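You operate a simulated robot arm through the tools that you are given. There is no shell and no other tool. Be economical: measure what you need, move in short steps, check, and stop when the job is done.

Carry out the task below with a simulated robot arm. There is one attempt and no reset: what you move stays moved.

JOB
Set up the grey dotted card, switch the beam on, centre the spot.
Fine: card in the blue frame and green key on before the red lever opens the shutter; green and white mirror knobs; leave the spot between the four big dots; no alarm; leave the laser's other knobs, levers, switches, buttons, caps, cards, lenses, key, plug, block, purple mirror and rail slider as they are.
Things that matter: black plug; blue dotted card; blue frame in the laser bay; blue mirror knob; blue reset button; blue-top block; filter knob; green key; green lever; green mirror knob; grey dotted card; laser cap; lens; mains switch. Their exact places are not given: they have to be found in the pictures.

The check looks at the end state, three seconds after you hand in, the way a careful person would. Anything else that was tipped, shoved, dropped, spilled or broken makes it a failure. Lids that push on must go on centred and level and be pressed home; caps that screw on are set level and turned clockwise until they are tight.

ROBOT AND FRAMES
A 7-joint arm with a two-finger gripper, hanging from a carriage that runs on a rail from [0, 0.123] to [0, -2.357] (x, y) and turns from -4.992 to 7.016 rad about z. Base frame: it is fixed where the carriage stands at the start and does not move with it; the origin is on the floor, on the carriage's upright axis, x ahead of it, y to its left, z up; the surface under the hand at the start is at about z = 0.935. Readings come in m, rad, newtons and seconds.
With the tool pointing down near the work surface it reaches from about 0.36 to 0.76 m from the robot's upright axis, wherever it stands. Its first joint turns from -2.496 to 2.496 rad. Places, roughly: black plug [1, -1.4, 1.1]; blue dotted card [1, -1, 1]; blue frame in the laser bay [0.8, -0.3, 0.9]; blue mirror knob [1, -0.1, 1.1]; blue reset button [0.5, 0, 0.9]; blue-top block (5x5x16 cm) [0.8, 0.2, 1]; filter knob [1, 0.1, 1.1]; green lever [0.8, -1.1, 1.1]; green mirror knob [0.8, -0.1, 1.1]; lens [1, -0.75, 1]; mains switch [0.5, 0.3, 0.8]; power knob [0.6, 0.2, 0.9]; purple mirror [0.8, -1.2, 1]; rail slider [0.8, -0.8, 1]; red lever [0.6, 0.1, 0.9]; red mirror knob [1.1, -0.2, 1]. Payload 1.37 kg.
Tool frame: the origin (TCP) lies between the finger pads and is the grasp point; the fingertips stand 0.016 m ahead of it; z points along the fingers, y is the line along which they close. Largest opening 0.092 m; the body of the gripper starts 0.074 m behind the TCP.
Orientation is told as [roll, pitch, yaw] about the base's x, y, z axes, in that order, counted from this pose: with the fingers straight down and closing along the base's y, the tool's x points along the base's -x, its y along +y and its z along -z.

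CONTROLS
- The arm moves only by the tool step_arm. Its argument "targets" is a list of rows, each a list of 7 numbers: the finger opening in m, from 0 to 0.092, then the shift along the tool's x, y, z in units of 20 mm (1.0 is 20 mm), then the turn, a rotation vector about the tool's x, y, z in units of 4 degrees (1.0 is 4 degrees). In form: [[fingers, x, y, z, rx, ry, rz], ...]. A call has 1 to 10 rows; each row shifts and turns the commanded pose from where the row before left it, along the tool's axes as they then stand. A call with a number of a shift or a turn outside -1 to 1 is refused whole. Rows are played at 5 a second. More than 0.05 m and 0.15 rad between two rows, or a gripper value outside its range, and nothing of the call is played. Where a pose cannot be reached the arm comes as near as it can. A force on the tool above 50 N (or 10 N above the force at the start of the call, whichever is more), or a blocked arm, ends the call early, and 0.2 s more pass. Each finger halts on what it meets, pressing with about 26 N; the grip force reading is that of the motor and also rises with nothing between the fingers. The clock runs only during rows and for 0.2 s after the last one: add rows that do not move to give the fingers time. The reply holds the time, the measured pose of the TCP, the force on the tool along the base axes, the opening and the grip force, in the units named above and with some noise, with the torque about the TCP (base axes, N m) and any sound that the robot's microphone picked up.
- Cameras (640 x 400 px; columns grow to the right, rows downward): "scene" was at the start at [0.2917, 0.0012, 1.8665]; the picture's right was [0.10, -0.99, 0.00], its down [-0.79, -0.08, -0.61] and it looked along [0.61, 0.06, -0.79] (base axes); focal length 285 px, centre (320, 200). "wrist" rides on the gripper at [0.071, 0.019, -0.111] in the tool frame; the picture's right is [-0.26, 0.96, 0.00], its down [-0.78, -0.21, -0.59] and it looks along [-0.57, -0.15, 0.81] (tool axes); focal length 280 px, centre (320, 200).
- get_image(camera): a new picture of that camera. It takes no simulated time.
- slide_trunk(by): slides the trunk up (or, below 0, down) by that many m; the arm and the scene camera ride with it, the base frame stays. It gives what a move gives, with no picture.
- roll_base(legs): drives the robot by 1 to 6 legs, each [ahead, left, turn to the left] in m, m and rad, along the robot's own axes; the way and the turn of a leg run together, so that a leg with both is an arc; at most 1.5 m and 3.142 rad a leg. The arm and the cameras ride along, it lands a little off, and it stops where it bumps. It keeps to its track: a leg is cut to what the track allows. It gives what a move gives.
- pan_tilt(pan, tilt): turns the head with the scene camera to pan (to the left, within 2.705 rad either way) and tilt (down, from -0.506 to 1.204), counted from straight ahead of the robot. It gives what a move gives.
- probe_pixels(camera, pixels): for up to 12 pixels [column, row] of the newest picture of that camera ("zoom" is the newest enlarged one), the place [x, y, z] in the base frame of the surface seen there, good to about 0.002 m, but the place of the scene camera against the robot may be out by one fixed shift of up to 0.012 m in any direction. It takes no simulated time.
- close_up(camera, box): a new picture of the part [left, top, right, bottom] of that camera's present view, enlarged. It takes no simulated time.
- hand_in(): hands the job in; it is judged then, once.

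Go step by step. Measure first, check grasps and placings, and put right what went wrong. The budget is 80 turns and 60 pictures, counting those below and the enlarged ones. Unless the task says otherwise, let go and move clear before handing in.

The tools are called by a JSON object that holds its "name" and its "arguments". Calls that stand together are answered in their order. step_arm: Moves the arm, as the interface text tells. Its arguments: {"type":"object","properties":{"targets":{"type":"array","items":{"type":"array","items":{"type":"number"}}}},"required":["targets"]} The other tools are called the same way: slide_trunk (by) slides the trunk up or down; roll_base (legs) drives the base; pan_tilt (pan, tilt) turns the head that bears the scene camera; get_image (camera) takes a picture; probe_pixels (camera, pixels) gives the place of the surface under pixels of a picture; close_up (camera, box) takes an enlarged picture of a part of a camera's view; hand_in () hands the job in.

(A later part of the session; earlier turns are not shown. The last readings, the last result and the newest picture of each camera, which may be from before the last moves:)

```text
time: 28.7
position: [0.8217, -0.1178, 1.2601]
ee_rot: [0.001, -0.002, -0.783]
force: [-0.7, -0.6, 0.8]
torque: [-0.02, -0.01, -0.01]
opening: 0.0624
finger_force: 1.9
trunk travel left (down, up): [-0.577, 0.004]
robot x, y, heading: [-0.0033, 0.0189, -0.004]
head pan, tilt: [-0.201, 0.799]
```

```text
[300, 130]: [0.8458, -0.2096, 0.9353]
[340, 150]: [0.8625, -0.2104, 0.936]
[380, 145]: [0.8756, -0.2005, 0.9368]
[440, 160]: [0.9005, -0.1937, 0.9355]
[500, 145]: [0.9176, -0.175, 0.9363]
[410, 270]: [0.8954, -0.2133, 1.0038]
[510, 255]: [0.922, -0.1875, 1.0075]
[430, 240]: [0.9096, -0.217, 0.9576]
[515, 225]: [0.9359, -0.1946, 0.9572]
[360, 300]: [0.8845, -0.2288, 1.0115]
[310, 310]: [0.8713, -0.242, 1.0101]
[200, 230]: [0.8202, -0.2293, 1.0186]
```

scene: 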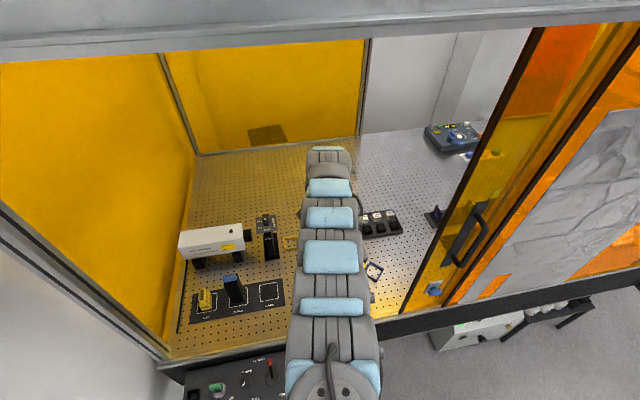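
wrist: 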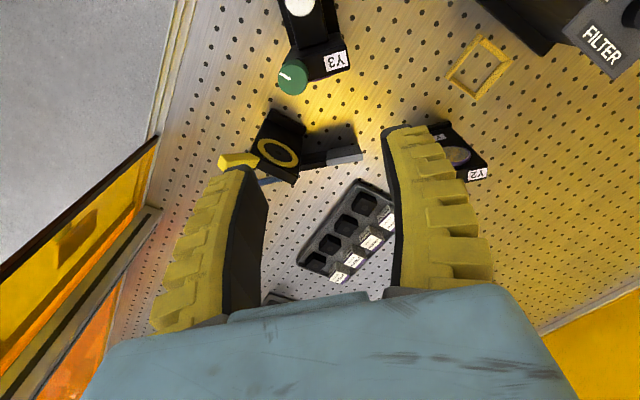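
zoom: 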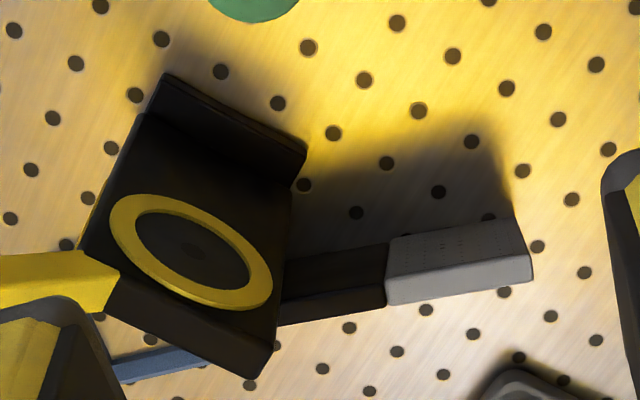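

The card stands on its side edge, leaning lightly on the iris, with its grey end near (0.93,−0.18) and its top edge at z≈1.01. I'll probe nearby obstacles (Y2, prism tray, door) before regripping it by its thickness.

{"name": "probe_pixels", "arguments": {"camera": "wrist", "pixels": [[435, 128], [478, 160], [485, 175], [460, 155], [362, 180], [345, 195], [392, 205], [152, 140], [156, 160], [140, 205], [60, 250], [300, 165]]}}

{"name": "probe_pixels", "arguments": {"camera": "zoom", "pixels": [[330, 258], [330, 285], [330, 310], [400, 255], [400, 290], [450, 268], [450, 290], [460, 235], [525, 265], [530, 275], [350, 275], [500, 275]]}}

```text
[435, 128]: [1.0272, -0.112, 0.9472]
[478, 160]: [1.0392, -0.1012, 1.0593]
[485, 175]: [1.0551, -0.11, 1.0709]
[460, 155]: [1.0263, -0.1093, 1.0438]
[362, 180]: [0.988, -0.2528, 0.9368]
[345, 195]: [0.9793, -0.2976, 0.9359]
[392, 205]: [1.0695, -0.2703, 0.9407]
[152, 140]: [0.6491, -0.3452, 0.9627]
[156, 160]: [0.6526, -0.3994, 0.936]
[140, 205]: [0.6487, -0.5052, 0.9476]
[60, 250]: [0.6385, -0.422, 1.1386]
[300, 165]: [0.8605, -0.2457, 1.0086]
```

```text
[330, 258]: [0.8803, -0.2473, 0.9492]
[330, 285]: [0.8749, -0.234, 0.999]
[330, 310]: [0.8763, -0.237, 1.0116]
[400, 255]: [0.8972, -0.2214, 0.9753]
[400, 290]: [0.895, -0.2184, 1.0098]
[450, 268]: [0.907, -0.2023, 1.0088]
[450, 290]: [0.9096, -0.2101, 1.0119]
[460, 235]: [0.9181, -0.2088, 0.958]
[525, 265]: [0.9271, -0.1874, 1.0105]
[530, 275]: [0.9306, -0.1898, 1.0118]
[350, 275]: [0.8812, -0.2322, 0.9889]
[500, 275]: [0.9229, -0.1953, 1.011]
```

The door's near edge is at (0.65, −0.345) and Y2 is clear of the grasp spot. I'll turn the tool to yaw +45°, opening the fingers to 0.05, while staying high.

{"name": "step_arm", "arguments": {"targets": [[0.05, 0, 0, 0, 0, 0, -1], [0.05, 0, 0, 0, 0, 0, -1], [0.05, 0, 0, 0, 0, 0, -1], [0.05, 0, 0, 0, 0, 0, -1], [0.05, 0, 0, 0, 0, 0, -1], [0.05, 0, 0, 0, 0, 0, -1], [0.05, 0, 0, 0, 0, 0, -1], [0.05, 0, 0, 0, 0, 0, -1], [0.05, 0, 0, 0, 0, 0, -1], [0.05, 0, 0, 0, 0, 0, -1]]}}

{"name": "step_arm", "arguments": {"targets": [[0.05, 0, 0, 0, 0, 0, -1], [0.05, 0, 0, 0, 0, 0, -1], [0.05, 0, 0, 0, 0, 0, -1], [0.05, 0, 0, 0, 0, 0, -1], [0.05, 0, 0, 0, 0, 0, -1], [0.05, 0, 0, 0, 0, 0, -1], [0.05, 0, 0, 0, 0, 0, -1], [0.05, 0, 0, 0, 0, 0, -1], [0.05, 0, 0, 0, 0, 0, -1], [0.05, 0, 0, 0, 0, 0, -1]]}}

{"name": "step_arm", "arguments": {"targets": [[0.05, 0, 0, 0, 0, 0, -1], [0.05, 0, 0, 0, 0, 0, -1], [0.05, 0, 0, 0, 0, 0, -0.5]]}}

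{"name": "roll_base", "arguments": {"legs": [[0, -0.2, 0]]}}

```text
time: 30.9
position: [0.8211, -0.1184, 1.2609]
ee_rot: [0.0, -0.001, -0.086]
force: [0.1, -0.3, -0.4]
torque: [-0.03, -0.03, -0.01]
opening: 0.0528
finger_force: 2.1
trunk travel left (down, up): [-0.577, 0.004]
robot x, y, heading: [-0.0022, 0.0244, 0.002]
head pan, tilt: [-0.201, 0.799]
```

```text
time: 33.1
position: [0.821, -0.1182, 1.26]
ee_rot: [0.001, 0.0, 0.614]
force: [0.6, -0.4, 0.1]
torque: [0.0, -0.02, 0.01]
opening: 0.0529
finger_force: 1.7
trunk travel left (down, up): [-0.577, 0.004]
robot x, y, heading: [-0.0021, 0.0226, 0.0]
head pan, tilt: [-0.201, 0.799]
```

```text
time: 33.9
position: [0.8213, -0.1182, 1.2605]
ee_rot: [0.002, -0.001, 0.787]
force: [-0.5, -0.6, 0.1]
torque: [-0.03, 0.01, 0.01]
opening: 0.0528
finger_force: 2.3
trunk travel left (down, up): [-0.577, 0.004]
robot x, y, heading: [0.0014, 0.0208, -0.0]
head pan, tilt: [-0.201, 0.799]
```

```text
time: 35.5
position: [0.8195, -0.3187, 1.2605]
ee_rot: [0.001, 0.001, 0.784]
force: [-1.1, -0.8, -0.2]
torque: [-0.01, -0.01, -0.03]
opening: 0.0529
finger_force: 1.5
trunk travel left (down, up): [-0.577, 0.004]
robot x, y, heading: [0.0013, -0.1772, -0.002]
head pan, tilt: [-0.201, 0.799]
```

Yaw is +45°. Now I'll translate over the grey end of the card at (0.918, −0.2035), staying high.

{"name": "step_arm", "arguments": {"targets": [[0.05, -1, 0.59, 0, 0, 0, 0], [0.05, -1, 0, 0, 0, 0, 0], [0.05, -1, 0, 0, 0, 0, 0], [0.05, -1, 0, 0, 0, 0, 0], [0.05, -1, 0, 0, 0, 0, 0], [0.05, -1, 0, 0, 0, 0, 0], [0.05, -1, 0, 0, 0, 0, 0], [0.05, -0.55, 0, 0, 0, 0, 0]]}}

{"name": "slide_trunk", "arguments": {"by": -0.15}}

{"name": "get_image", "arguments": {"camera": "wrist"}}

```text
time: 37.3
position: [0.8259, -0.279, 1.2625]
ee_rot: [-0.001, 0.0, 0.785]
force: [-0.1, -0.5, -0.1]
torque: [0.03, -0.01, 0.04]
opening: 0.053
finger_force: 2.8
out of reach, approached as far as the arm can: row 2, 3, 4, 5, 6, 7, 8
trunk travel left (down, up): [-0.577, 0.004]
robot x, y, heading: [0.0005, -0.1755, -0.003]
head pan, tilt: [-0.201, 0.799]
```

```text
time: 39.1
position: [0.8259, -0.279, 1.113]
ee_rot: [0.001, 0.002, 0.784]
force: [-0.2, -0.4, 0.3]
torque: [-0.01, 0.02, -0.01]
opening: 0.0528
finger_force: 2.0
trunk travel left (down, up): [-0.427, 0.154]
robot x, y, heading: [0.0016, -0.1774, -0.005]
head pan, tilt: [-0.201, 0.799]
```

```text
22 pictures are left
```

wrist: 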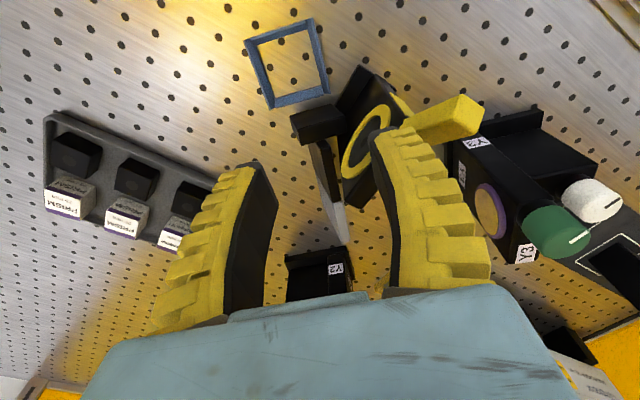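

Straight down the arm reaches only r≈0.83, so I need to tilt the fingers outward to reach the card. I'll rise a bit, tilt 28° about the closing axis, and move along +u to see how far it reaches.

{"name": "slide_trunk", "arguments": {"by": 0.06}}

{"name": "step_arm", "arguments": {"targets": [[0.05, 0, 0, 0, 0, -1, 0], [0.05, 0, 0, 0, 0, -1, 0], [0.05, 0, 0, 0, 0, -1, 0], [0.05, 0, 0, 0, 0, -1, 0], [0.05, 0, 0, 0, 0, -1, 0], [0.05, 0, 0, 0, 0, -1, 0], [0.05, 0, 0, 0, 0, -1, 0], [0.05, -0.883, 0, 0.469, 0, 0, 0], [0.05, -0.883, 0, 0.469, 0, 0, 0], [0.05, -0.883, 0, 0.469, 0, 0, 0]]}}

{"name": "step_arm", "arguments": {"targets": [[0.05, -0.883, 0, 0.469, 0, 0, 0], [0.05, -0.883, 0, 0.469, 0, 0, 0], [0.05, -0.883, 0, 0.469, 0, 0, 0]]}}

```text
time: 40.1
position: [0.825, -0.279, 1.1741]
ee_rot: [0.001, 0.0, 0.785]
force: [0.0, 0.2, -0.8]
torque: [-0.01, 0.0, 0.05]
opening: 0.0527
finger_force: 1.8
trunk travel left (down, up): [-0.487, 0.094]
robot x, y, heading: [0.0014, -0.176, 0.001]
head pan, tilt: [-0.201, 0.799]
```

```text
time: 42.3
position: [0.8662, -0.2438, 1.1717]
ee_rot: [0.003, -0.488, 0.773]
force: [-0.1, 0.4, -1.0]
torque: [0.0, -0.03, -0.01]
opening: 0.0528
finger_force: 2.2
trunk travel left (down, up): [-0.487, 0.094]
robot x, y, heading: [0.003, -0.1754, -0.002]
head pan, tilt: [-0.201, 0.799]
```

```text
time: 43.1
position: [0.9029, -0.2019, 1.1725]
ee_rot: [0.002, -0.489, 0.782]
force: [-0.3, -0.3, 0.4]
torque: [0.03, 0.03, 0.0]
opening: 0.053
finger_force: 2.0
out of reach, approached as far as the arm can: row 3
trunk travel left (down, up): [-0.487, 0.094]
robot x, y, heading: [0.0028, -0.1759, -0.002]
head pan, tilt: [-0.201, 0.799]
```

Now at u≈0.496; I need to shift by −12.5 mm along the closing axis. I'll raise the arm a little relative to the trunk to gain reach while shifting.

{"name": "step_arm", "arguments": {"targets": [[0.05, -0.469, 0, -0.883, 0, 0, 0], [0.05, -0.469, 0, -0.883, 0, 0, 0], [0.05, 0, -0.62, 0, 0, 0, 0], [0.05, 0, 0, 0, 0, 0, 0]]}}

{"name": "get_image", "arguments": {"camera": "wrist"}}

```text
time: 44.1
position: [0.9112, -0.2102, 1.2141]
ee_rot: [0.0, -0.487, 0.784]
force: [0.7, 0.8, 0.3]
torque: [-0.01, 0.02, 0.03]
opening: 0.0528
finger_force: 2.5
trunk travel left (down, up): [-0.487, 0.094]
robot x, y, heading: [-0.0014, -0.1808, -0.001]
head pan, tilt: [-0.201, 0.799]
```

```text
21 pictures are left
```

wrist: 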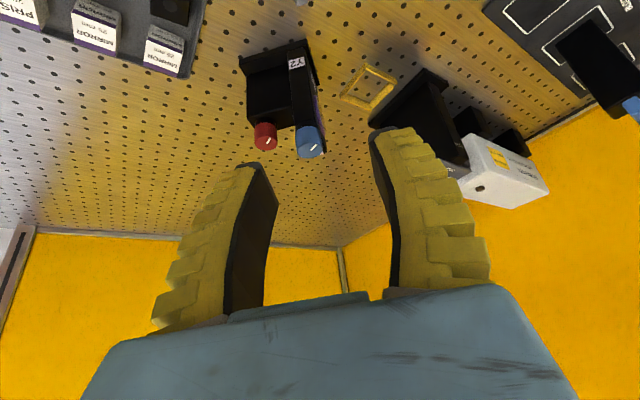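

The TCP is at u=0.496, n=−0.793, exactly over the plate. I'll nudge 6 mm further out for iris clearance and lower with the trunk in stages.

{"name": "step_arm", "arguments": {"targets": [[0.05, -0.265, 0, 0.141, 0, 0, 0], [0.05, 0, 0, 0, 0, 0, 0]]}}

{"name": "slide_trunk", "arguments": {"by": -0.17}}

{"name": "get_image", "arguments": {"camera": "wrist"}}

{"name": "get_image", "arguments": {"camera": "scene"}}

```text
time: 44.7
position: [0.9105, -0.2069, 1.213]
ee_rot: [0.0, -0.49, 0.784]
force: [0.4, 0.8, -0.5]
torque: [-0.02, 0.01, 0.0]
opening: 0.0529
finger_force: 1.6
out of reach, approached as far as the arm can: row 1
trunk travel left (down, up): [-0.487, 0.094]
robot x, y, heading: [-0.0019, -0.1792, -0.001]
head pan, tilt: [-0.201, 0.799]
```

```text
time: 46.6
position: [0.9116, -0.2072, 1.043]
ee_rot: [0.001, -0.489, 0.785]
force: [-0.8, 0.1, -0.9]
torque: [0.0, 0.0, 0.02]
opening: 0.053
finger_force: 2.4
trunk travel left (down, up): [-0.317, 0.264]
robot x, y, heading: [-0.0013, -0.1761, -0.003]
head pan, tilt: [-0.201, 0.799]
```

```text
20 pictures are left
```

wrist: 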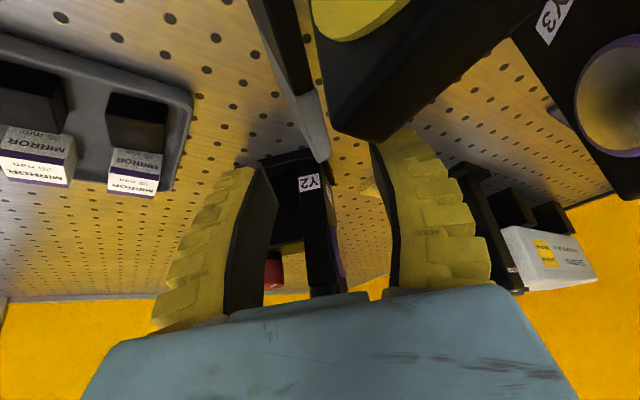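

```text
19 pictures are left
```

scene: 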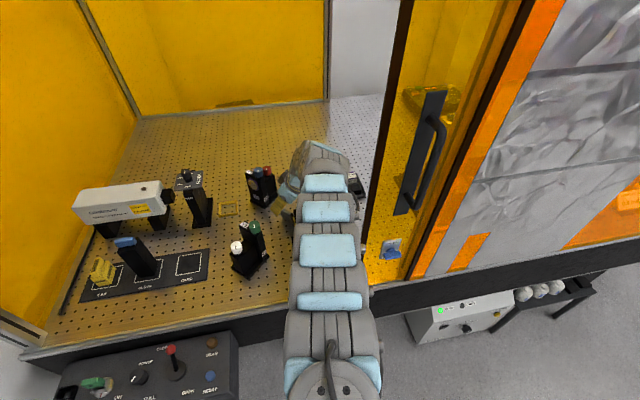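

The plate's grey end shows between the fingers at (318,140), but the camera mount is just above the iris. I'll lower only 28 mm more so the pads catch the plate's upper corner, then close.

{"name": "slide_trunk", "arguments": {"by": -0.03}}

{"name": "step_arm", "arguments": {"targets": [[0.0, 0, 0, 0, 0, 0, 0], [0.0, 0, 0, 0, 0, 0, 0], [0.0, 0, 0, 0, 0, 0, 0]]}}

{"name": "slide_trunk", "arguments": {"by": 0.03}}

{"name": "get_image", "arguments": {"camera": "wrist"}}

```text
time: 47.3
position: [0.9121, -0.2062, 1.0134]
ee_rot: [-0.002, -0.488, 0.784]
force: [-0.3, 0.1, -1.4]
torque: [0.03, 0.01, 0.01]
opening: 0.0532
finger_force: 2.4
trunk travel left (down, up): [-0.287, 0.294]
robot x, y, heading: [-0.0015, -0.1748, -0.004]
head pan, tilt: [-0.201, 0.799]
```

```text
time: 48.1
position: [0.9137, -0.208, 1.0141]
ee_rot: [-0.002, -0.487, 0.784]
force: [-0.1, -2.0, 5.0]
torque: [-0.12, -0.14, 0.01]
opening: 0.0059
finger_force: 26.1
trunk travel left (down, up): [-0.287, 0.294]
robot x, y, heading: [-0.0005, -0.1762, -0.006]
head pan, tilt: [-0.201, 0.799]
```

```text
time: 48.9
position: [0.91, -0.2072, 1.0416]
ee_rot: [0.002, -0.488, 0.783]
force: [-0.1, 0.4, -2.1]
torque: [0.11, -0.08, -0.02]
opening: 0.0058
finger_force: 25.6
trunk travel left (down, up): [-0.317, 0.264]
robot x, y, heading: [-0.0005, -0.1785, -0.004]
head pan, tilt: [-0.201, 0.799]
```

```text
18 pictures are left
```

wrist: 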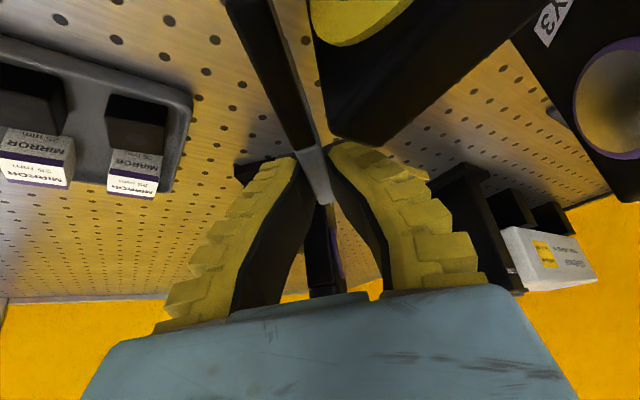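

The plate is pinched (opening 0.006, −2 N load). I'll lift it straight up and see how it hangs.

{"name": "slide_trunk", "arguments": {"by": 0.16}}

{"name": "get_image", "arguments": {"camera": "wrist"}}

```text
time: 50.7
position: [0.9107, -0.2067, 1.2026]
ee_rot: [-0.002, -0.489, 0.784]
force: [-0.3, -0.1, -1.5]
torque: [0.11, -0.12, -0.06]
opening: 0.0063
finger_force: 25.9
trunk travel left (down, up): [-0.477, 0.104]
robot x, y, heading: [0.0036, -0.1772, -0.001]
head pan, tilt: [-0.201, 0.799]
```

```text
17 pictures are left
```

wrist: 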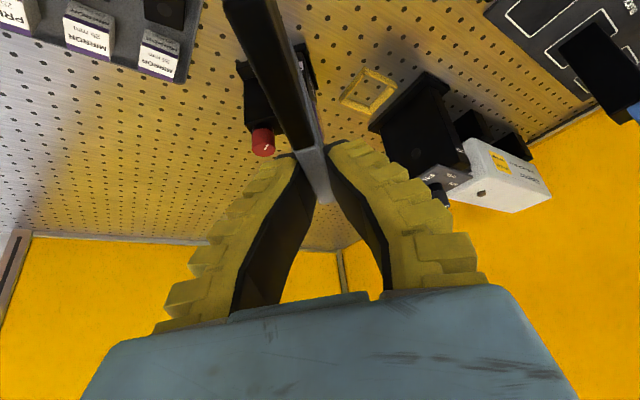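

The pads hold the card rigidly and horizontally. My plan is to bring it over the frame, return the tool to near vertical, and loosen the grip slightly so that gravity swings the foot down. First I'll move back along −u and rise, then untilt.

{"name": "step_arm", "arguments": {"targets": [[0, 0.648, 0, -0.91, 0, 0, 0], [0, 0.648, 0, -0.91, 0, 0, 0], [0, 0.648, 0, -0.91, 0, 0, 0], [0, 0.648, 0, -0.91, 0, 0, 0], [0, 0.883, 0, -0.469, 0, 0, 0], [0, 0.883, 0, -0.469, 0, 0, 0], [0, 0.883, 0, -0.469, 0, 0, 0], [0, 0.883, 0, -0.469, 0, 0, 0], [0, 0, -0.3, 0, 0, 0, 0]]}}

{"name": "step_arm", "arguments": {"targets": [[0, 0, -0.3, 0, 0, 1, 0], [0, 0, 0, 0, 0, 1, 0], [0, 0, 0, 0, 0, 1, 0], [0, 0, 0, 0, 0, 1, 0], [0, 0, 0, 0, 0, 1, 0], [0, 0, 0, 0, 0, 1, 0], [0, 0, 0, 0, 0, 1, 0], [0, 0, 0, 0, 0, 1, 0], [0, 0, 0, 0, 0, 1, 0]]}}

{"name": "get_image", "arguments": {"camera": "wrist"}}

```text
time: 52.9
position: [0.8301, -0.1926, 1.2541]
ee_rot: [-0.017, -0.491, 0.972]
force: [-0.3, 0.0, -1.2]
torque: [0.09, -0.06, -0.03]
opening: 0.0058
finger_force: 25.9
trunk travel left (down, up): [-0.477, 0.104]
robot x, y, heading: [0.0024, -0.1756, 0.089]
head pan, tilt: [-0.201, 0.799]
stopped in row 9: the arm was blocked; the commanded pose is now the measured one
```

```text
time: 54.9
position: [0.8161, -0.2094, 1.2389]
ee_rot: [0.003, 0.146, 0.943]
force: [0.0, 0.2, -2.4]
torque: [0.13, -0.09, -0.04]
opening: 0.0058
finger_force: 25.8
trunk travel left (down, up): [-0.477, 0.104]
robot x, y, heading: [-0.0016, -0.1775, 0.082]
head pan, tilt: [-0.201, 0.799]
```

```text
16 pictures are left
```

wrist: 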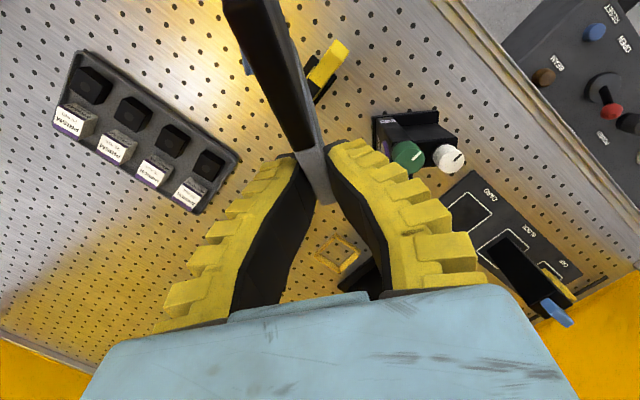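

The arm was blocked (the carriage got turned to 0.08 rad), most likely by the door on the right. I'll roll the base left to get clear, then look at the scene.

{"name": "roll_base", "arguments": {"legs": [[0, 0.14, 0]]}}

{"name": "pan_tilt", "arguments": {"pan": -0.35, "tilt": 0.75}}

{"name": "get_image", "arguments": {"camera": "scene"}}

```text
time: 56.2
position: [0.8171, -0.0683, 1.2402]
ee_rot: [0.001, 0.146, 0.944]
force: [-0.4, -0.3, -2.0]
torque: [0.14, -0.12, -0.01]
opening: 0.006
finger_force: 26.5
trunk travel left (down, up): [-0.477, 0.104]
robot x, y, heading: [-0.0023, -0.035, 0.084]
head pan, tilt: [-0.201, 0.799]
```

```text
time: 56.9
position: [0.8174, -0.0675, 1.2385]
ee_rot: [0.002, 0.145, 0.944]
force: [-0.7, 0.0, -1.6]
torque: [0.17, -0.12, 0.0]
opening: 0.006
finger_force: 26.2
trunk travel left (down, up): [-0.477, 0.104]
robot x, y, heading: [0.0009, -0.0353, 0.085]
head pan, tilt: [-0.351, 0.75]
```

```text
15 pictures are left
```

scene: 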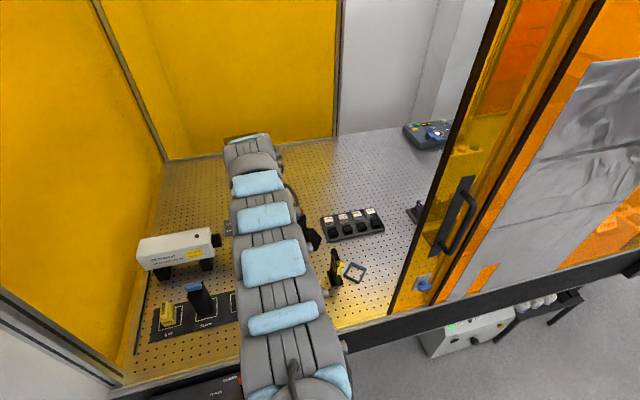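

The door is unmoved and the card is still held. I'll set it upright on the free CARD tray spot, away from the door, so I'll level the tool and turn it to yaw 0.

{"name": "step_arm", "arguments": {"targets": [[0, 0, 0, 0, 0, -1, 0], [0, 0, 0, 0, 0, -1, 0], [0, 0, 0, 0, 0, 0, 1], [0, 0, 0, 0, 0, 0, 1], [0, 0, 0, 0, 0, 0, 1], [0, 0, 0, 0, 0, 0, 1], [0, 0, 0, 0, 0, 0, 1], [0, 0, 0, 0, 0, 0, 1], [0, 0, 0, 0, 0, 0, 1], [0, 0, 0, 0, 0, 0, 1]]}}

{"name": "step_arm", "arguments": {"targets": [[0, 0, 0, 0, 0, 0, 1], [0, 0, 0, 0, 0, 0, 1], [0, 0, 0, 0, 0, 0, 1], [0, 0, 0, 0, 0, 0, 1], [0, 0, 0, 0, 0, 0, 1], [0, 0, 0, 0, 0, 0, 0.5]]}}

{"name": "roll_base", "arguments": {"legs": [[0, 0.1, -0.085]]}}

```text
time: 59.1
position: [0.8176, -0.0675, 1.2395]
ee_rot: [-0.005, 0.005, 0.384]
force: [-0.9, 0.6, -1.5]
torque: [0.06, -0.13, -0.04]
opening: 0.006
finger_force: 25.8
trunk travel left (down, up): [-0.477, 0.104]
robot x, y, heading: [0.0002, -0.033, 0.091]
head pan, tilt: [-0.351, 0.75]
```

```text
time: 60.5
position: [0.8173, -0.0669, 1.2391]
ee_rot: [-0.004, 0.003, 0.0]
force: [0.2, -0.5, -2.4]
torque: [-0.04, -0.15, 0.02]
opening: 0.006
finger_force: 25.2
trunk travel left (down, up): [-0.477, 0.104]
robot x, y, heading: [0.0008, -0.037, 0.086]
head pan, tilt: [-0.351, 0.75]
```

```text
time: 61.7
position: [0.8118, -0.0382, 1.2397]
ee_rot: [-0.002, 0.006, -0.082]
force: [-0.8, 0.4, -1.2]
torque: [-0.01, -0.17, -0.02]
opening: 0.0059
finger_force: 25.8
trunk travel left (down, up): [-0.477, 0.104]
robot x, y, heading: [0.0006, 0.063, -0.002]
head pan, tilt: [-0.351, 0.75]
```

The base is straight again. I'll correct the yaw, move over the tray at y≈0.094, and lower to z≈1.09.

{"name": "step_arm", "arguments": {"targets": [[0, 0, 0, 0, 0, 0, -1], [0, 0, 0, 0, 0, 0, -0.17], [0, 0, 1, 0, 0, 0, 0], [0, 0, 1, 0, 0, 0, 0], [0, 0, 1, 0, 0, 0, 0], [0, 0, 1, 0, 0, 0, 0], [0, 0, 1, 0, 0, 0, 0], [0, 0, 1, 0, 0, 0, 0], [0, 0.5, 0.6, 0, 0, 0, 0]]}}

{"name": "slide_trunk", "arguments": {"by": -0.15}}

{"name": "get_image", "arguments": {"camera": "wrist"}}

```text
time: 63.7
position: [0.8014, 0.0953, 1.24]
ee_rot: [-0.006, 0.008, 0.001]
force: [0.2, 1.1, -2.4]
torque: [-0.02, -0.16, -0.01]
opening: 0.0061
finger_force: 25.7
trunk travel left (down, up): [-0.477, 0.104]
robot x, y, heading: [0.0017, 0.0607, 0.001]
head pan, tilt: [-0.351, 0.75]
```

```text
time: 65.4
position: [0.8008, 0.0939, 1.0899]
ee_rot: [-0.003, 0.005, -0.003]
force: [0.0, 1.0, -1.1]
torque: [0.04, -0.15, -0.01]
opening: 0.0059
finger_force: 26.2
trunk travel left (down, up): [-0.327, 0.254]
robot x, y, heading: [-0.002, 0.0596, 0.002]
head pan, tilt: [-0.351, 0.75]
```

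```text
14 pictures are left
```

wrist: 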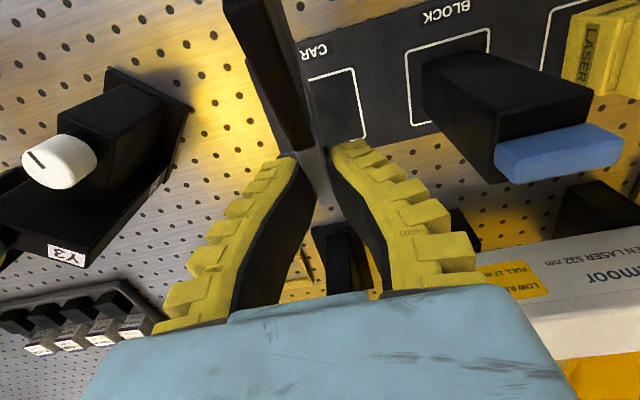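

The card is held over the tray spot with its foot toward the camera. I'll loosen the grip in tiny steps and watch the torque (−0.15 N m now) for the swing.

{"name": "step_arm", "arguments": {"targets": [[0.004, 0, 0, 0, 0, 0, 0], [0.005, 0, 0, 0, 0, 0, 0]]}}

{"name": "step_arm", "arguments": {"targets": [[0.006, 0, 0, 0, 0, 0, 0]]}}

{"name": "step_arm", "arguments": {"targets": [[0.0065, 0, 0, 0, 0, 0, 0]]}}

```text
time: 66.0
position: [0.8008, 0.0935, 1.0902]
ee_rot: [-0.004, 0.005, -0.004]
force: [-0.7, -0.3, -1.7]
torque: [-0.02, -0.17, -0.01]
opening: 0.0059
finger_force: 26.1
trunk travel left (down, up): [-0.327, 0.254]
robot x, y, heading: [-0.0015, 0.0586, 0.004]
head pan, tilt: [-0.351, 0.75]
```

```text
time: 66.4
position: [0.803, 0.0934, 1.0908]
ee_rot: [-0.003, 0.006, -0.001]
force: [0.3, 0.7, 0.8]
torque: [-0.01, -0.01, 0.0]
opening: 0.0107
finger_force: 3.2
trunk travel left (down, up): [-0.327, 0.254]
robot x, y, heading: [-0.0038, 0.0602, 0.001]
head pan, tilt: [-0.351, 0.75]
```

```text
time: 66.8
position: [0.8006, 0.093, 1.0901]
ee_rot: [-0.004, 0.004, -0.002]
force: [0.3, -0.3, -0.2]
torque: [0.01, -0.06, -0.03]
opening: 0.0112
finger_force: 3.5
trunk travel left (down, up): [-0.327, 0.254]
robot x, y, heading: [0.0022, 0.0617, -0.0]
head pan, tilt: [-0.351, 0.75]
```

The opening jumped to 0.0107 and the load is gone or minimal. I'll look.

{"name": "get_image", "arguments": {"camera": "wrist"}}

```text
13 pictures are left
```

wrist: 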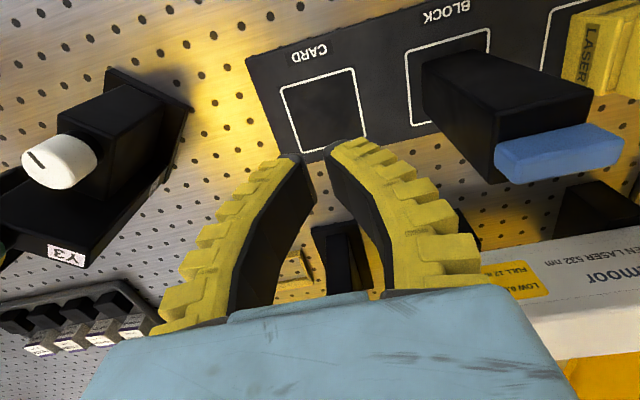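

The card fell. I'll look for it with the scene camera turned toward the table's front edge and panel.

{"name": "pan_tilt", "arguments": {"pan": 0.25, "tilt": 1.1}}

{"name": "get_image", "arguments": {"camera": "scene"}}

```text
time: 67.8
position: [0.8015, 0.0932, 1.0899]
ee_rot: [-0.004, 0.006, -0.002]
force: [0.5, 0.4, 0.0]
torque: [-0.02, -0.02, 0.02]
opening: 0.0114
finger_force: 3.7
trunk travel left (down, up): [-0.327, 0.254]
robot x, y, heading: [-0.003, 0.0638, 0.003]
head pan, tilt: [0.25, 1.1]
```

```text
12 pictures are left
```

scene: 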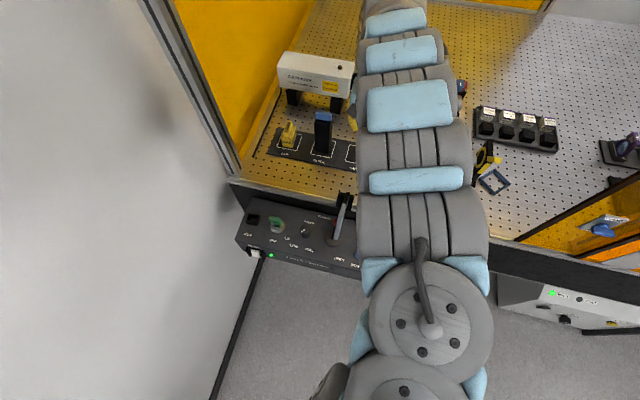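

Something stands at (340,215) on the control panel, likely the card near the red lever. I'll zoom there.

{"name": "close_up", "arguments": {"camera": "scene", "box": [240, 180, 368, 275]}}

{"name": "probe_pixels", "arguments": {"camera": "zoom", "pixels": [[505, 75], [480, 80], [515, 110], [495, 120], [470, 190], [485, 160], [450, 260], [460, 230], [540, 90], [430, 210], [190, 180], [560, 200]]}}

```text
4.21 times, centred on (304, 228) of scene
```

zoom: 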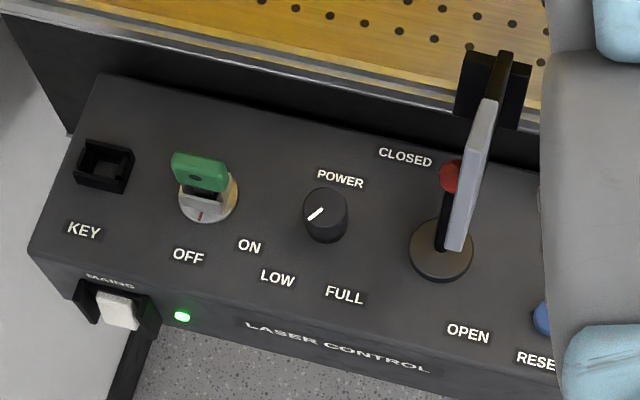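

```text
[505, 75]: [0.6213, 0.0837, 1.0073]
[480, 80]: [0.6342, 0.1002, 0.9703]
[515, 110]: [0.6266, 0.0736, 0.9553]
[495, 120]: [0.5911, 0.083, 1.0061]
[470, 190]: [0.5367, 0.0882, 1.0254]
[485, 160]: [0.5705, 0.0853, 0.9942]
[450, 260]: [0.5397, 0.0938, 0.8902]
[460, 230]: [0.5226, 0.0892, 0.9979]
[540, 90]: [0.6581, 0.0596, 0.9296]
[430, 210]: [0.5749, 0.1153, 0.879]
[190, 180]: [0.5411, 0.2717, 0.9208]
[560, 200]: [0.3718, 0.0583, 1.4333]
```

The card came to rest on the panel, plate edge up, grey end toward the robot, foot on the table edge, and the red lever is still CLOSED. That lets me take its grey end from the robot's side with the tool near horizontal, then swing it down to upright. I'll raise and tilt the tool outward 60°.

{"name": "slide_trunk", "arguments": {"by": 0.2}}

{"name": "step_arm", "arguments": {"targets": [[0.05, 0, 0, 0, 0, -1, 0], [0.05, 0, 0, 0, 0, -1, 0], [0.05, 0, 0, 0, 0, -1, 0], [0.05, 0, 0, 0, 0, -1, 0], [0.05, 0, 0, 0, 0, -1, 0], [0.05, 0, 0, 0, 0, -1, 0], [0.05, 0, 0, 0, 0, -1, 0], [0.05, 0, 0, 0, 0, -1, 0], [0.05, 0, 0, 0, 0, -1, 0], [0.05, 0, 0, 0, 0, -1, 0]]}}

{"name": "step_arm", "arguments": {"targets": [[0.05, 0, 0, 0, 0, -1, 0], [0.05, 0, 0, 0, 0, -1, 0], [0.05, 0, 0, 0, 0, -1, 0], [0.05, 0, 0, 0, 0, -1, 0], [0.05, 0, 0, 0, 0, -1, 0], [0.05, 0.5, 0, -0.866, 0, 0, 0], [0.05, 0.5, 0, -0.866, 0, 0, 0], [0.05, 0.5, 0, -0.866, 0, 0, 0], [0.05, 0.5, 0, -0.866, 0, 0, 0]]}}

```text
time: 70.0
position: [0.8011, 0.0935, 1.2897]
ee_rot: [-0.002, 0.005, -0.001]
force: [-0.3, 0.7, -0.4]
torque: [-0.02, 0.04, -0.02]
opening: 0.0113
finger_force: 4.2
trunk travel left (down, up): [-0.527, 0.054]
robot x, y, heading: [-0.0001, 0.0621, -0.003]
head pan, tilt: [0.25, 1.1]
```

```text
time: 72.2
position: [0.8999, 0.0976, 1.277]
ee_rot: [-0.006, -0.696, 0.003]
force: [0.1, 0.7, 0.3]
torque: [0.0, -0.01, 0.0]
opening: 0.0528
finger_force: 2.2
out of reach, approached as far as the arm can: row 4, 5, 6, 7, 8, 9, 10
trunk travel left (down, up): [-0.527, 0.054]
robot x, y, heading: [-0.0006, 0.0615, 0.004]
head pan, tilt: [0.25, 1.1]
```

```text
time: 74.2
position: [0.9162, 0.0956, 1.2466]
ee_rot: [-0.04, -0.96, -0.002]
force: [-0.1, -0.3, -0.2]
torque: [-0.01, 0.0, -0.03]
opening: 0.053
finger_force: 1.8
out of reach, approached as far as the arm can: row 1, 2, 3, 4, 5, 6, 7, 8, 9
trunk travel left (down, up): [-0.527, 0.054]
robot x, y, heading: [0.0072, 0.0613, 0.002]
head pan, tilt: [0.25, 1.1]
```

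The near limit is an inner radius that shrinks only low down with the trunk up, so I need the hand out, fully tilted, then brought around from the left side with the carriage moved right. First I'll push out and finish the tilt to horizontal while rolling right.

{"name": "step_arm", "arguments": {"targets": [[0.05, -0.574, 0, 0.819, 0, 0, 0], [0.05, -0.574, 0, 0.819, 0, 0, 0], [0.05, -0.574, 0, 0.819, 0, 0, 0], [0.05, -0.574, 0, 0.819, 0, 0, 0], [0.05, 0, 0, 0, 0, -1, 0], [0.05, 0, 0, 0, 0, -1, 0], [0.05, 0, 0, 0, 0, -1, 0], [0.05, 0, 0, 0, 0, -1, 0], [0.05, 0, 0, 0, 0, -1, 0], [0.05, 0, 0, 0, 0, -1, 0]]}}

{"name": "slide_trunk", "arguments": {"by": 0.05}}

```text
time: 76.4
position: [0.9961, 0.091, 1.2474]
ee_rot: [-0.12, -1.382, 0.086]
force: [0.2, 0.2, -0.1]
torque: [0.03, 0.02, 0.04]
opening: 0.0529
finger_force: 1.8
trunk travel left (down, up): [-0.527, 0.054]
robot x, y, heading: [0.0005, 0.0611, 0.001]
head pan, tilt: [0.25, 1.1]
```

```text
time: 77.3
position: [0.9952, 0.0918, 1.2958]
ee_rot: [-0.116, -1.378, 0.078]
force: [0.0, 0.2, -0.4]
torque: [0.02, 0.0, 0.0]
opening: 0.053
finger_force: 2.0
trunk travel left (down, up): [-0.577, 0.004]
robot x, y, heading: [-0.0008, 0.0631, -0.001]
head pan, tilt: [0.25, 1.1]
```

The tool is now 79° tilted without a limit. I'll roll the base right 0.3 m, then sweep the hand left around the carriage.

{"name": "roll_base", "arguments": {"legs": [[0, -0.28, 0]]}}

{"name": "step_arm", "arguments": {"targets": [[0.05, 0, 1, 0, 0, 0, 0], [0.05, 0, 1, 0, 0, 0, 0], [0.05, 0, 1, 0, 0, 0, 0], [0.05, 0, 1, 0, 0, 0, 0], [0.05, 0, 1, 0, 0, 0, 0], [0.05, 0, 1, 0, 0, 0, 0], [0.05, 0, 1, -0.2, 0, 0, 0], [0.05, 0, 1, -0.3, 0, 0, 0], [0.05, 0, 1, -0.4, 0, 0, 0], [0.05, 0, 1, -0.4, 0, 0, 0]]}}

{"name": "step_arm", "arguments": {"targets": [[0.05, 0, 1, -0.4, 0, 0, 0], [0.05, 0, 1, -0.5, 0, 0, 0], [0.05, 0, 1, -0.5, 0, 0, 0], [0.05, 0, 1, -0.6, 0, 0, 0], [0.05, 0, 1, -0.6, 0, 0, 0], [0.05, 0, 1, -0.7, 0, 0, 0], [0.05, 0, 1, -0.7, 0, 0, 0]]}}

```text
time: 79.3
position: [0.9968, -0.1934, 1.2971]
ee_rot: [-0.115, -1.38, 0.074]
force: [-0.1, 0.2, 0.2]
torque: [0.0, -0.02, 0.0]
opening: 0.0529
finger_force: 1.7
trunk travel left (down, up): [-0.577, 0.004]
robot x, y, heading: [0.0009, -0.2226, -0.005]
head pan, tilt: [0.25, 1.1]
```

```text
time: 81.5
position: [0.9785, 0.0076, 1.2978]
ee_rot: [-0.114, -1.378, 0.076]
force: [-0.5, -0.9, -0.6]
torque: [0.01, 0.01, 0.03]
opening: 0.053
finger_force: 2.7
trunk travel left (down, up): [-0.577, 0.004]
robot x, y, heading: [0.0044, -0.2226, -0.003]
head pan, tilt: [0.25, 1.1]
```

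```text
time: 83.1
position: [0.9042, 0.1479, 1.3102]
ee_rot: [-0.117, -1.38, 0.074]
force: [-0.3, 0.1, 0.2]
torque: [0.02, 0.0, 0.02]
opening: 0.0531
finger_force: 2.0
trunk travel left (down, up): [-0.577, 0.004]
robot x, y, heading: [-0.0013, -0.2206, -0.005]
head pan, tilt: [0.25, 1.1]
```

The sweep works. Now I'll retreat toward the robot while descending gently.

{"name": "step_arm", "arguments": {"targets": [[0.05, 0.65, 0, -0.88, 0, 0, 0], [0.05, 0.65, 0, -0.88, 0, 0, 0], [0.05, 0.65, 0, -0.88, 0, 0, 0], [0.05, 0.65, 0, -0.88, 0, 0, 0], [0.05, 0.65, 0, -0.88, 0, 0, 0], [0.05, 0.65, 0, -0.88, 0, 0, 0], [0.05, 0.65, 0, -0.88, 0, 0, 0], [0.05, 0.65, 0, -0.88, 0, 0, 0], [0.05, 0.65, 0, -0.88, 0, 0, 0], [0.05, 0.65, 0, -0.88, 0, 0, 0]]}}

```text
time: 85.3
position: [0.7068, 0.1553, 1.2164]
ee_rot: [-0.113, -1.378, 0.074]
force: [0.4, 0.4, 0.5]
torque: [-0.01, 0.03, 0.03]
opening: 0.0527
finger_force: 2.4
trunk travel left (down, up): [-0.577, 0.004]
robot x, y, heading: [-0.0003, -0.2204, -0.003]
head pan, tilt: [0.25, 1.1]
```

All reached. I'll continue the same way to x≈0.49, z≈1.13, and then look with the wrist camera.

{"name": "step_arm", "arguments": {"targets": [[0.05, 0.6, -0.3, -0.88, 0, 0, 0], [0.05, 0.6, -0.3, -0.88, 0, 0, 0], [0.05, 0.6, -0.3, -0.88, 0, 0, 0], [0.05, 0.6, -0.3, -0.88, 0, 0, 0], [0.05, 0.6, -0.3, -0.88, 0, 0, 0], [0.05, 0.6, -0.3, -0.88, 0, 0, 0], [0.05, 0.5, -0.3, -0.88, 0, 0, 0], [0.05, 0.5, -0.3, -0.88, 0, 0, 0], [0.05, 0.5, -0.3, -0.88, 0, 0, 0], [0.05, 0.5, -0.3, -0.88, 0, 0, 0]]}}

{"name": "get_image", "arguments": {"camera": "wrist"}}

```text
time: 87.5
position: [0.5122, 0.101, 1.1398]
ee_rot: [-0.113, -1.379, 0.071]
force: [0.4, -0.6, -0.1]
torque: [-0.02, 0.01, 0.0]
opening: 0.0528
finger_force: 2.1
trunk travel left (down, up): [-0.577, 0.004]
robot x, y, heading: [0.0009, -0.2195, -0.009]
head pan, tilt: [0.25, 1.1]
```

```text
10 pictures are left
```

wrist: 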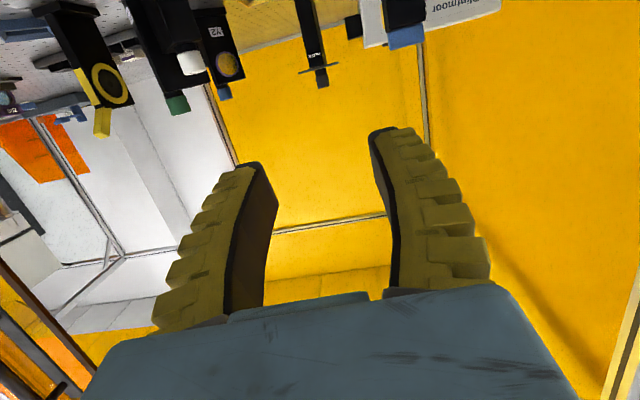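

The wrist camera looks up past the card in this pose, so I'll use the scene camera, panned left, zoomed on the centre.

{"name": "pan_tilt", "arguments": {"pan": 0.8, "tilt": 1.1}}

{"name": "get_image", "arguments": {"camera": "scene"}}

```text
time: 88.5
position: [0.5128, 0.1005, 1.1398]
ee_rot: [-0.114, -1.378, 0.075]
force: [-0.5, 0.1, -0.3]
torque: [0.01, -0.03, -0.01]
opening: 0.0527
finger_force: 2.1
trunk travel left (down, up): [-0.577, 0.004]
robot x, y, heading: [0.0026, -0.2252, -0.006]
head pan, tilt: [0.799, 1.1]
```

```text
9 pictures are left
```

scene: 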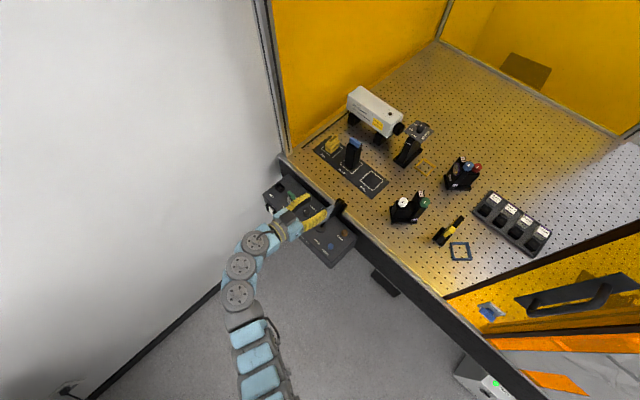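

{"name": "close_up", "arguments": {"camera": "scene", "box": [280, 180, 370, 260]}}

{"name": "probe_pixels", "arguments": {"camera": "zoom", "pixels": [[410, 130], [390, 150], [375, 175], [360, 200], [345, 215], [335, 230], [365, 240], [350, 250], [330, 225], [320, 300], [300, 225], [430, 100]]}}

```text
5.00 times, centred on (325, 220) of scene
```

zoom: 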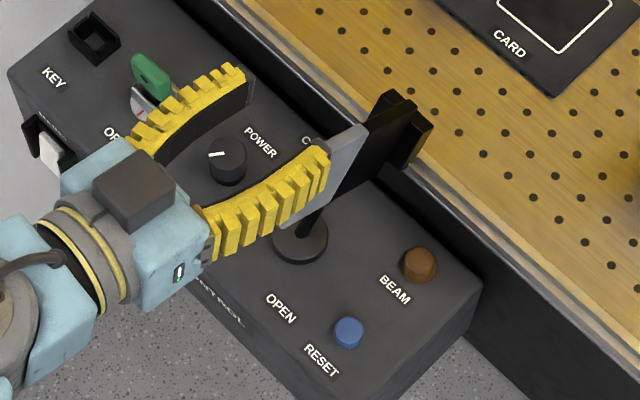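

```text
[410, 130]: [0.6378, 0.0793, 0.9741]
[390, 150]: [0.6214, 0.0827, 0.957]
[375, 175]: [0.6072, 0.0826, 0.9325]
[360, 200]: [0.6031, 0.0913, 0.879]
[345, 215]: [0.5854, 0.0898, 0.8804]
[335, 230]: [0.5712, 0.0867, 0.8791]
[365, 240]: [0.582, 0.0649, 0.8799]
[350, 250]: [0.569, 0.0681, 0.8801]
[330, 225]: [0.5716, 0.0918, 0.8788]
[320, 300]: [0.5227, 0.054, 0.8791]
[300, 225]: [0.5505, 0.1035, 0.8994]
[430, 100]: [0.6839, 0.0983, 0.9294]
```

The view is clear: the grey plate starts behind the right finger at (340,160) and runs to the foot at (405,130). I'll probe the plate's faces and edges.

{"name": "probe_pixels", "arguments": {"camera": "zoom", "pixels": [[363, 127], [350, 133], [340, 140], [345, 160], [330, 180], [310, 200], [290, 222], [355, 175], [385, 95], [365, 140], [375, 120], [350, 180]]}}

```text
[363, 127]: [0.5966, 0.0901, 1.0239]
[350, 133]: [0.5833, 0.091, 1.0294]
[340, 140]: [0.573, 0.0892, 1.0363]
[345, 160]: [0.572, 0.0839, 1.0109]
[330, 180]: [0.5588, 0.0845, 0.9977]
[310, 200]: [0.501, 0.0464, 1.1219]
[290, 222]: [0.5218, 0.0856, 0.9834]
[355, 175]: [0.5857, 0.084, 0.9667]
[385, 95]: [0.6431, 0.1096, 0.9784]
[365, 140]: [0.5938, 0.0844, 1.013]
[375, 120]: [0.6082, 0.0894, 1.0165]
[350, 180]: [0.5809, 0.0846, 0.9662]
```

After correction, the card is inclined 29° with its grey end up; the end's centre is (0.5435, 0.0985, 1.023) and the card axis points down-forward, so the tool should be tilted 61°. I'll descend and reduce the tilt by 18°.

{"name": "step_arm", "arguments": {"targets": [[0.05, 0.98, 0, 0.19, 0, 0, 0], [0.05, 0.98, 0, 0.19, 0, 0, 0], [0.05, 0.98, 0, 0.19, 0, 0, 0], [0.05, 0, 0, 0, 0, 0.9, 0], [0.05, 0, 0, 0, 0, 0.9, 0], [0.05, 0, 0, 0, 0, 0.9, 0], [0.05, 0, 0, 0, 0, 0.9, 0], [0.05, 0, 0, 0, 0, 0.9, 0]]}}

```text
time: 90.3
position: [0.5111, 0.0998, 1.0819]
ee_rot: [-0.042, -1.064, 0.002]
force: [0.6, 0.6, -0.1]
torque: [0.01, -0.02, -0.01]
opening: 0.0528
finger_force: 2.4
trunk travel left (down, up): [-0.577, 0.004]
robot x, y, heading: [-0.0019, -0.2207, -0.011]
head pan, tilt: [0.799, 1.1]
```

The tilt is 61° with clean yaw. I'll move in to (0.561, 0.0985, 1.013) so the pads straddle the grey end.

{"name": "step_arm", "arguments": {"targets": [[0.05, 0.45, -0.07, 0.965, 0, 0, 0], [0.05, 0.45, 0, 0.965, 0, 0, 0], [0.05, 0.45, 0, 0.965, 0, 0, 0], [0.05, 0.45, 0, 0.965, 0, 0, 0], [0.05, 0, 0, 0, 0, 0, 0]]}}

{"name": "close_up", "arguments": {"camera": "scene", "box": [280, 180, 370, 260]}}

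```text
time: 91.5
position: [0.5615, 0.0932, 1.0113]
ee_rot: [-0.046, -1.065, 0.001]
force: [-0.3, -0.6, -0.1]
torque: [0.05, -0.01, 0.01]
opening: 0.053
finger_force: 1.8
trunk travel left (down, up): [-0.577, 0.004]
robot x, y, heading: [-0.0003, -0.2234, -0.003]
head pan, tilt: [0.799, 1.1]
```

```text
5.00 times, centred on (325, 220) of scene
```

zoom: 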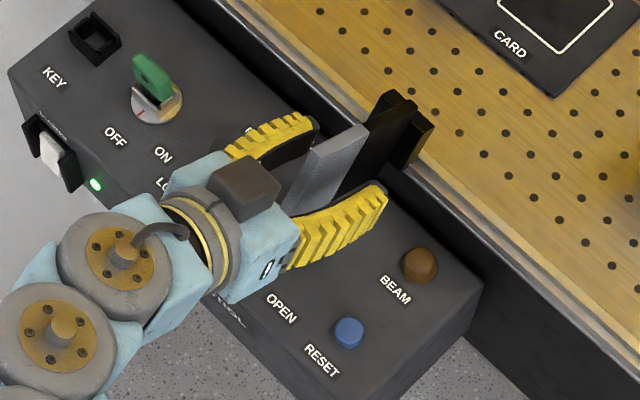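

The fingers straddle the grey plate. I'll centre by 5 mm, close, and lift.

{"name": "step_arm", "arguments": {"targets": [[0.05, 0, 0.25, 0, 0, 0, 0], [0.0, 0, 0, 0, 0, 0, 0], [0.0, 0, 0, 0, 0, 0, 0], [0.0, 0, 0, 0, 0, 0, 0], [0.0, 0, 0, 0, 0, 0, 0]]}}

{"name": "step_arm", "arguments": {"targets": [[0, -0.875, 0, -0.485, 0, 0, 0], [0, -0.875, 0, -0.485, 0, 0, 0], [0, -0.875, 0, -0.485, 0, 0, 0], [0, -0.875, 0, -0.485, 0, 0, 0], [0, -0.875, 0, -0.485, 0, 0, 0]]}}

```text
time: 92.7
position: [0.5629, 0.1015, 1.0109]
ee_rot: [-0.046, -1.064, 0.001]
force: [-1.0, -1.1, 4.3]
torque: [-0.01, -0.1, -0.05]
opening: 0.0062
finger_force: 25.6
trunk travel left (down, up): [-0.577, 0.004]
robot x, y, heading: [-0.0011, -0.2219, -0.007]
head pan, tilt: [0.799, 1.1]
```

```text
time: 93.9
position: [0.5611, 0.0998, 1.1124]
ee_rot: [-0.044, -1.065, -0.001]
force: [-0.3, -0.3, -1.1]
torque: [-0.01, 0.07, -0.02]
opening: 0.0059
finger_force: 25.9
trunk travel left (down, up): [-0.577, 0.004]
robot x, y, heading: [0.0008, -0.2193, -0.005]
head pan, tilt: [0.799, 1.1]
```

The card is lifted with grip firm. I'll go out and up over the tray, keeping the tilt.

{"name": "step_arm", "arguments": {"targets": [[0, -0.92, 0, 0.63, 0, 0, 0], [0, -0.92, 0, 0.63, 0, 0, 0], [0, -0.92, 0, 0.63, 0, 0, 0], [0, -0.92, 0, 0.63, 0, 0, 0], [0, -0.92, 0, 0.63, 0, 0, 0], [0, -0.92, 0, 0.63, 0, 0, 0], [0, -0.92, 0, 0.63, 0, 0, 0], [0, -0.92, 0, 0.63, 0, 0, 0], [0, -0.92, 0, 0.63, 0, 0, 0], [0, -0.92, 0, 0.63, 0, 0, 0]]}}

{"name": "step_arm", "arguments": {"targets": [[0, -0.88, 0, -0.49, 0, 1, 0], [0, -0.88, 0, -0.49, 0, 1, 0], [0, -0.88, 0, -0.49, 0, 1, 0], [0, 0, 0, 0, 0, 1, 0], [0, 0, 0, 0, 0, 1, 0], [0, 0, 0, 0, 0, 1, 0], [0, 0, 0, 0, 0, 1, 0]]}}

```text
time: 96.1
position: [0.7609, 0.0963, 1.2089]
ee_rot: [-0.047, -1.064, 0.002]
force: [-0.3, 0.0, -2.1]
torque: [0.0, 0.08, -0.01]
opening: 0.0062
finger_force: 25.9
trunk travel left (down, up): [-0.577, 0.004]
robot x, y, heading: [0.0005, -0.2199, -0.005]
head pan, tilt: [0.799, 1.1]
```

```text
time: 97.7
position: [0.7626, 0.0973, 1.2724]
ee_rot: [-0.025, -0.576, -0.023]
force: [0.2, -0.6, -1.6]
torque: [-0.01, 0.05, -0.02]
opening: 0.0061
finger_force: 25.7
trunk travel left (down, up): [-0.577, 0.004]
robot x, y, heading: [-0.0002, -0.2219, -0.008]
head pan, tilt: [0.799, 1.1]
```

The tilt is 33° and the load is steady. I'll finish untilting to vertical.

{"name": "step_arm", "arguments": {"targets": [[0, 0, -0.5, 0, 0, 1, 0], [0, 0, -0.5, 0, 0, 1, 0], [0, 0, -0.5, 0, 0, 1, 0], [0, 0, -0.5, 0, 0, 1, 0], [0, 0, -0.5, 0, 0, 1, 0], [0, 0, -0.5, 0, 0, 1, 0], [0, 0, -0.5, 0, 0, 1, 0], [0, 0, -0.5, 0, 0, 1, 0], [0, 0, 0, 0, 0, 0.25, 0]]}}

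{"name": "get_image", "arguments": {"camera": "wrist"}}

```text
time: 99.7
position: [0.7609, 0.0175, 1.2733]
ee_rot: [-0.024, 0.001, -0.039]
force: [0.4, 0.3, -1.5]
torque: [-0.02, -0.01, 0.0]
opening: 0.006
finger_force: 26.1
trunk travel left (down, up): [-0.577, 0.004]
robot x, y, heading: [0.0016, -0.2201, -0.005]
head pan, tilt: [0.799, 1.1]
```

```text
6 pictures are left
```

wrist: 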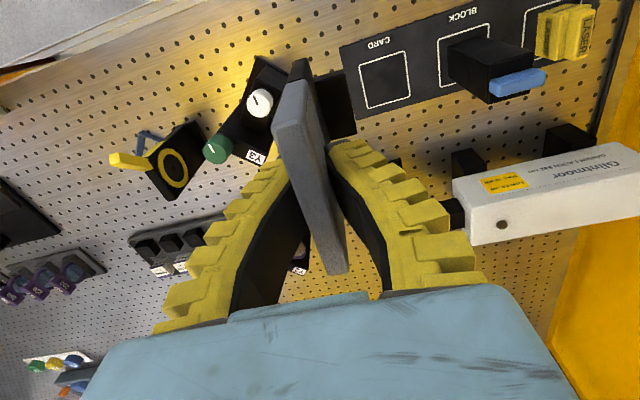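

The card now hangs upright under a vertical tool with firm grip. I'll use this picture to measure the card's tilt and where its foot is relative to the TCP.

{"name": "probe_pixels", "arguments": {"camera": "wrist", "pixels": [[328, 262], [318, 230], [305, 190], [296, 150], [288, 122], [300, 90], [298, 72], [306, 68], [325, 78], [352, 78], [352, 130], [330, 130]]}}

```text
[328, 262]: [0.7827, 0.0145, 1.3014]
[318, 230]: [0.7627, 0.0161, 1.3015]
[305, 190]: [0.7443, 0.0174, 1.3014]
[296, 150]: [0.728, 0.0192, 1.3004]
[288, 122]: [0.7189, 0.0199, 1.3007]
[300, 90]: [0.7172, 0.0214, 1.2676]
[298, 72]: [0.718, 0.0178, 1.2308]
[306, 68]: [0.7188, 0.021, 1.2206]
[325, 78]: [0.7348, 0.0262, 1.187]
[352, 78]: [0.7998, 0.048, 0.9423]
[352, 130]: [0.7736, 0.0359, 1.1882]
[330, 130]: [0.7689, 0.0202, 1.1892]
```

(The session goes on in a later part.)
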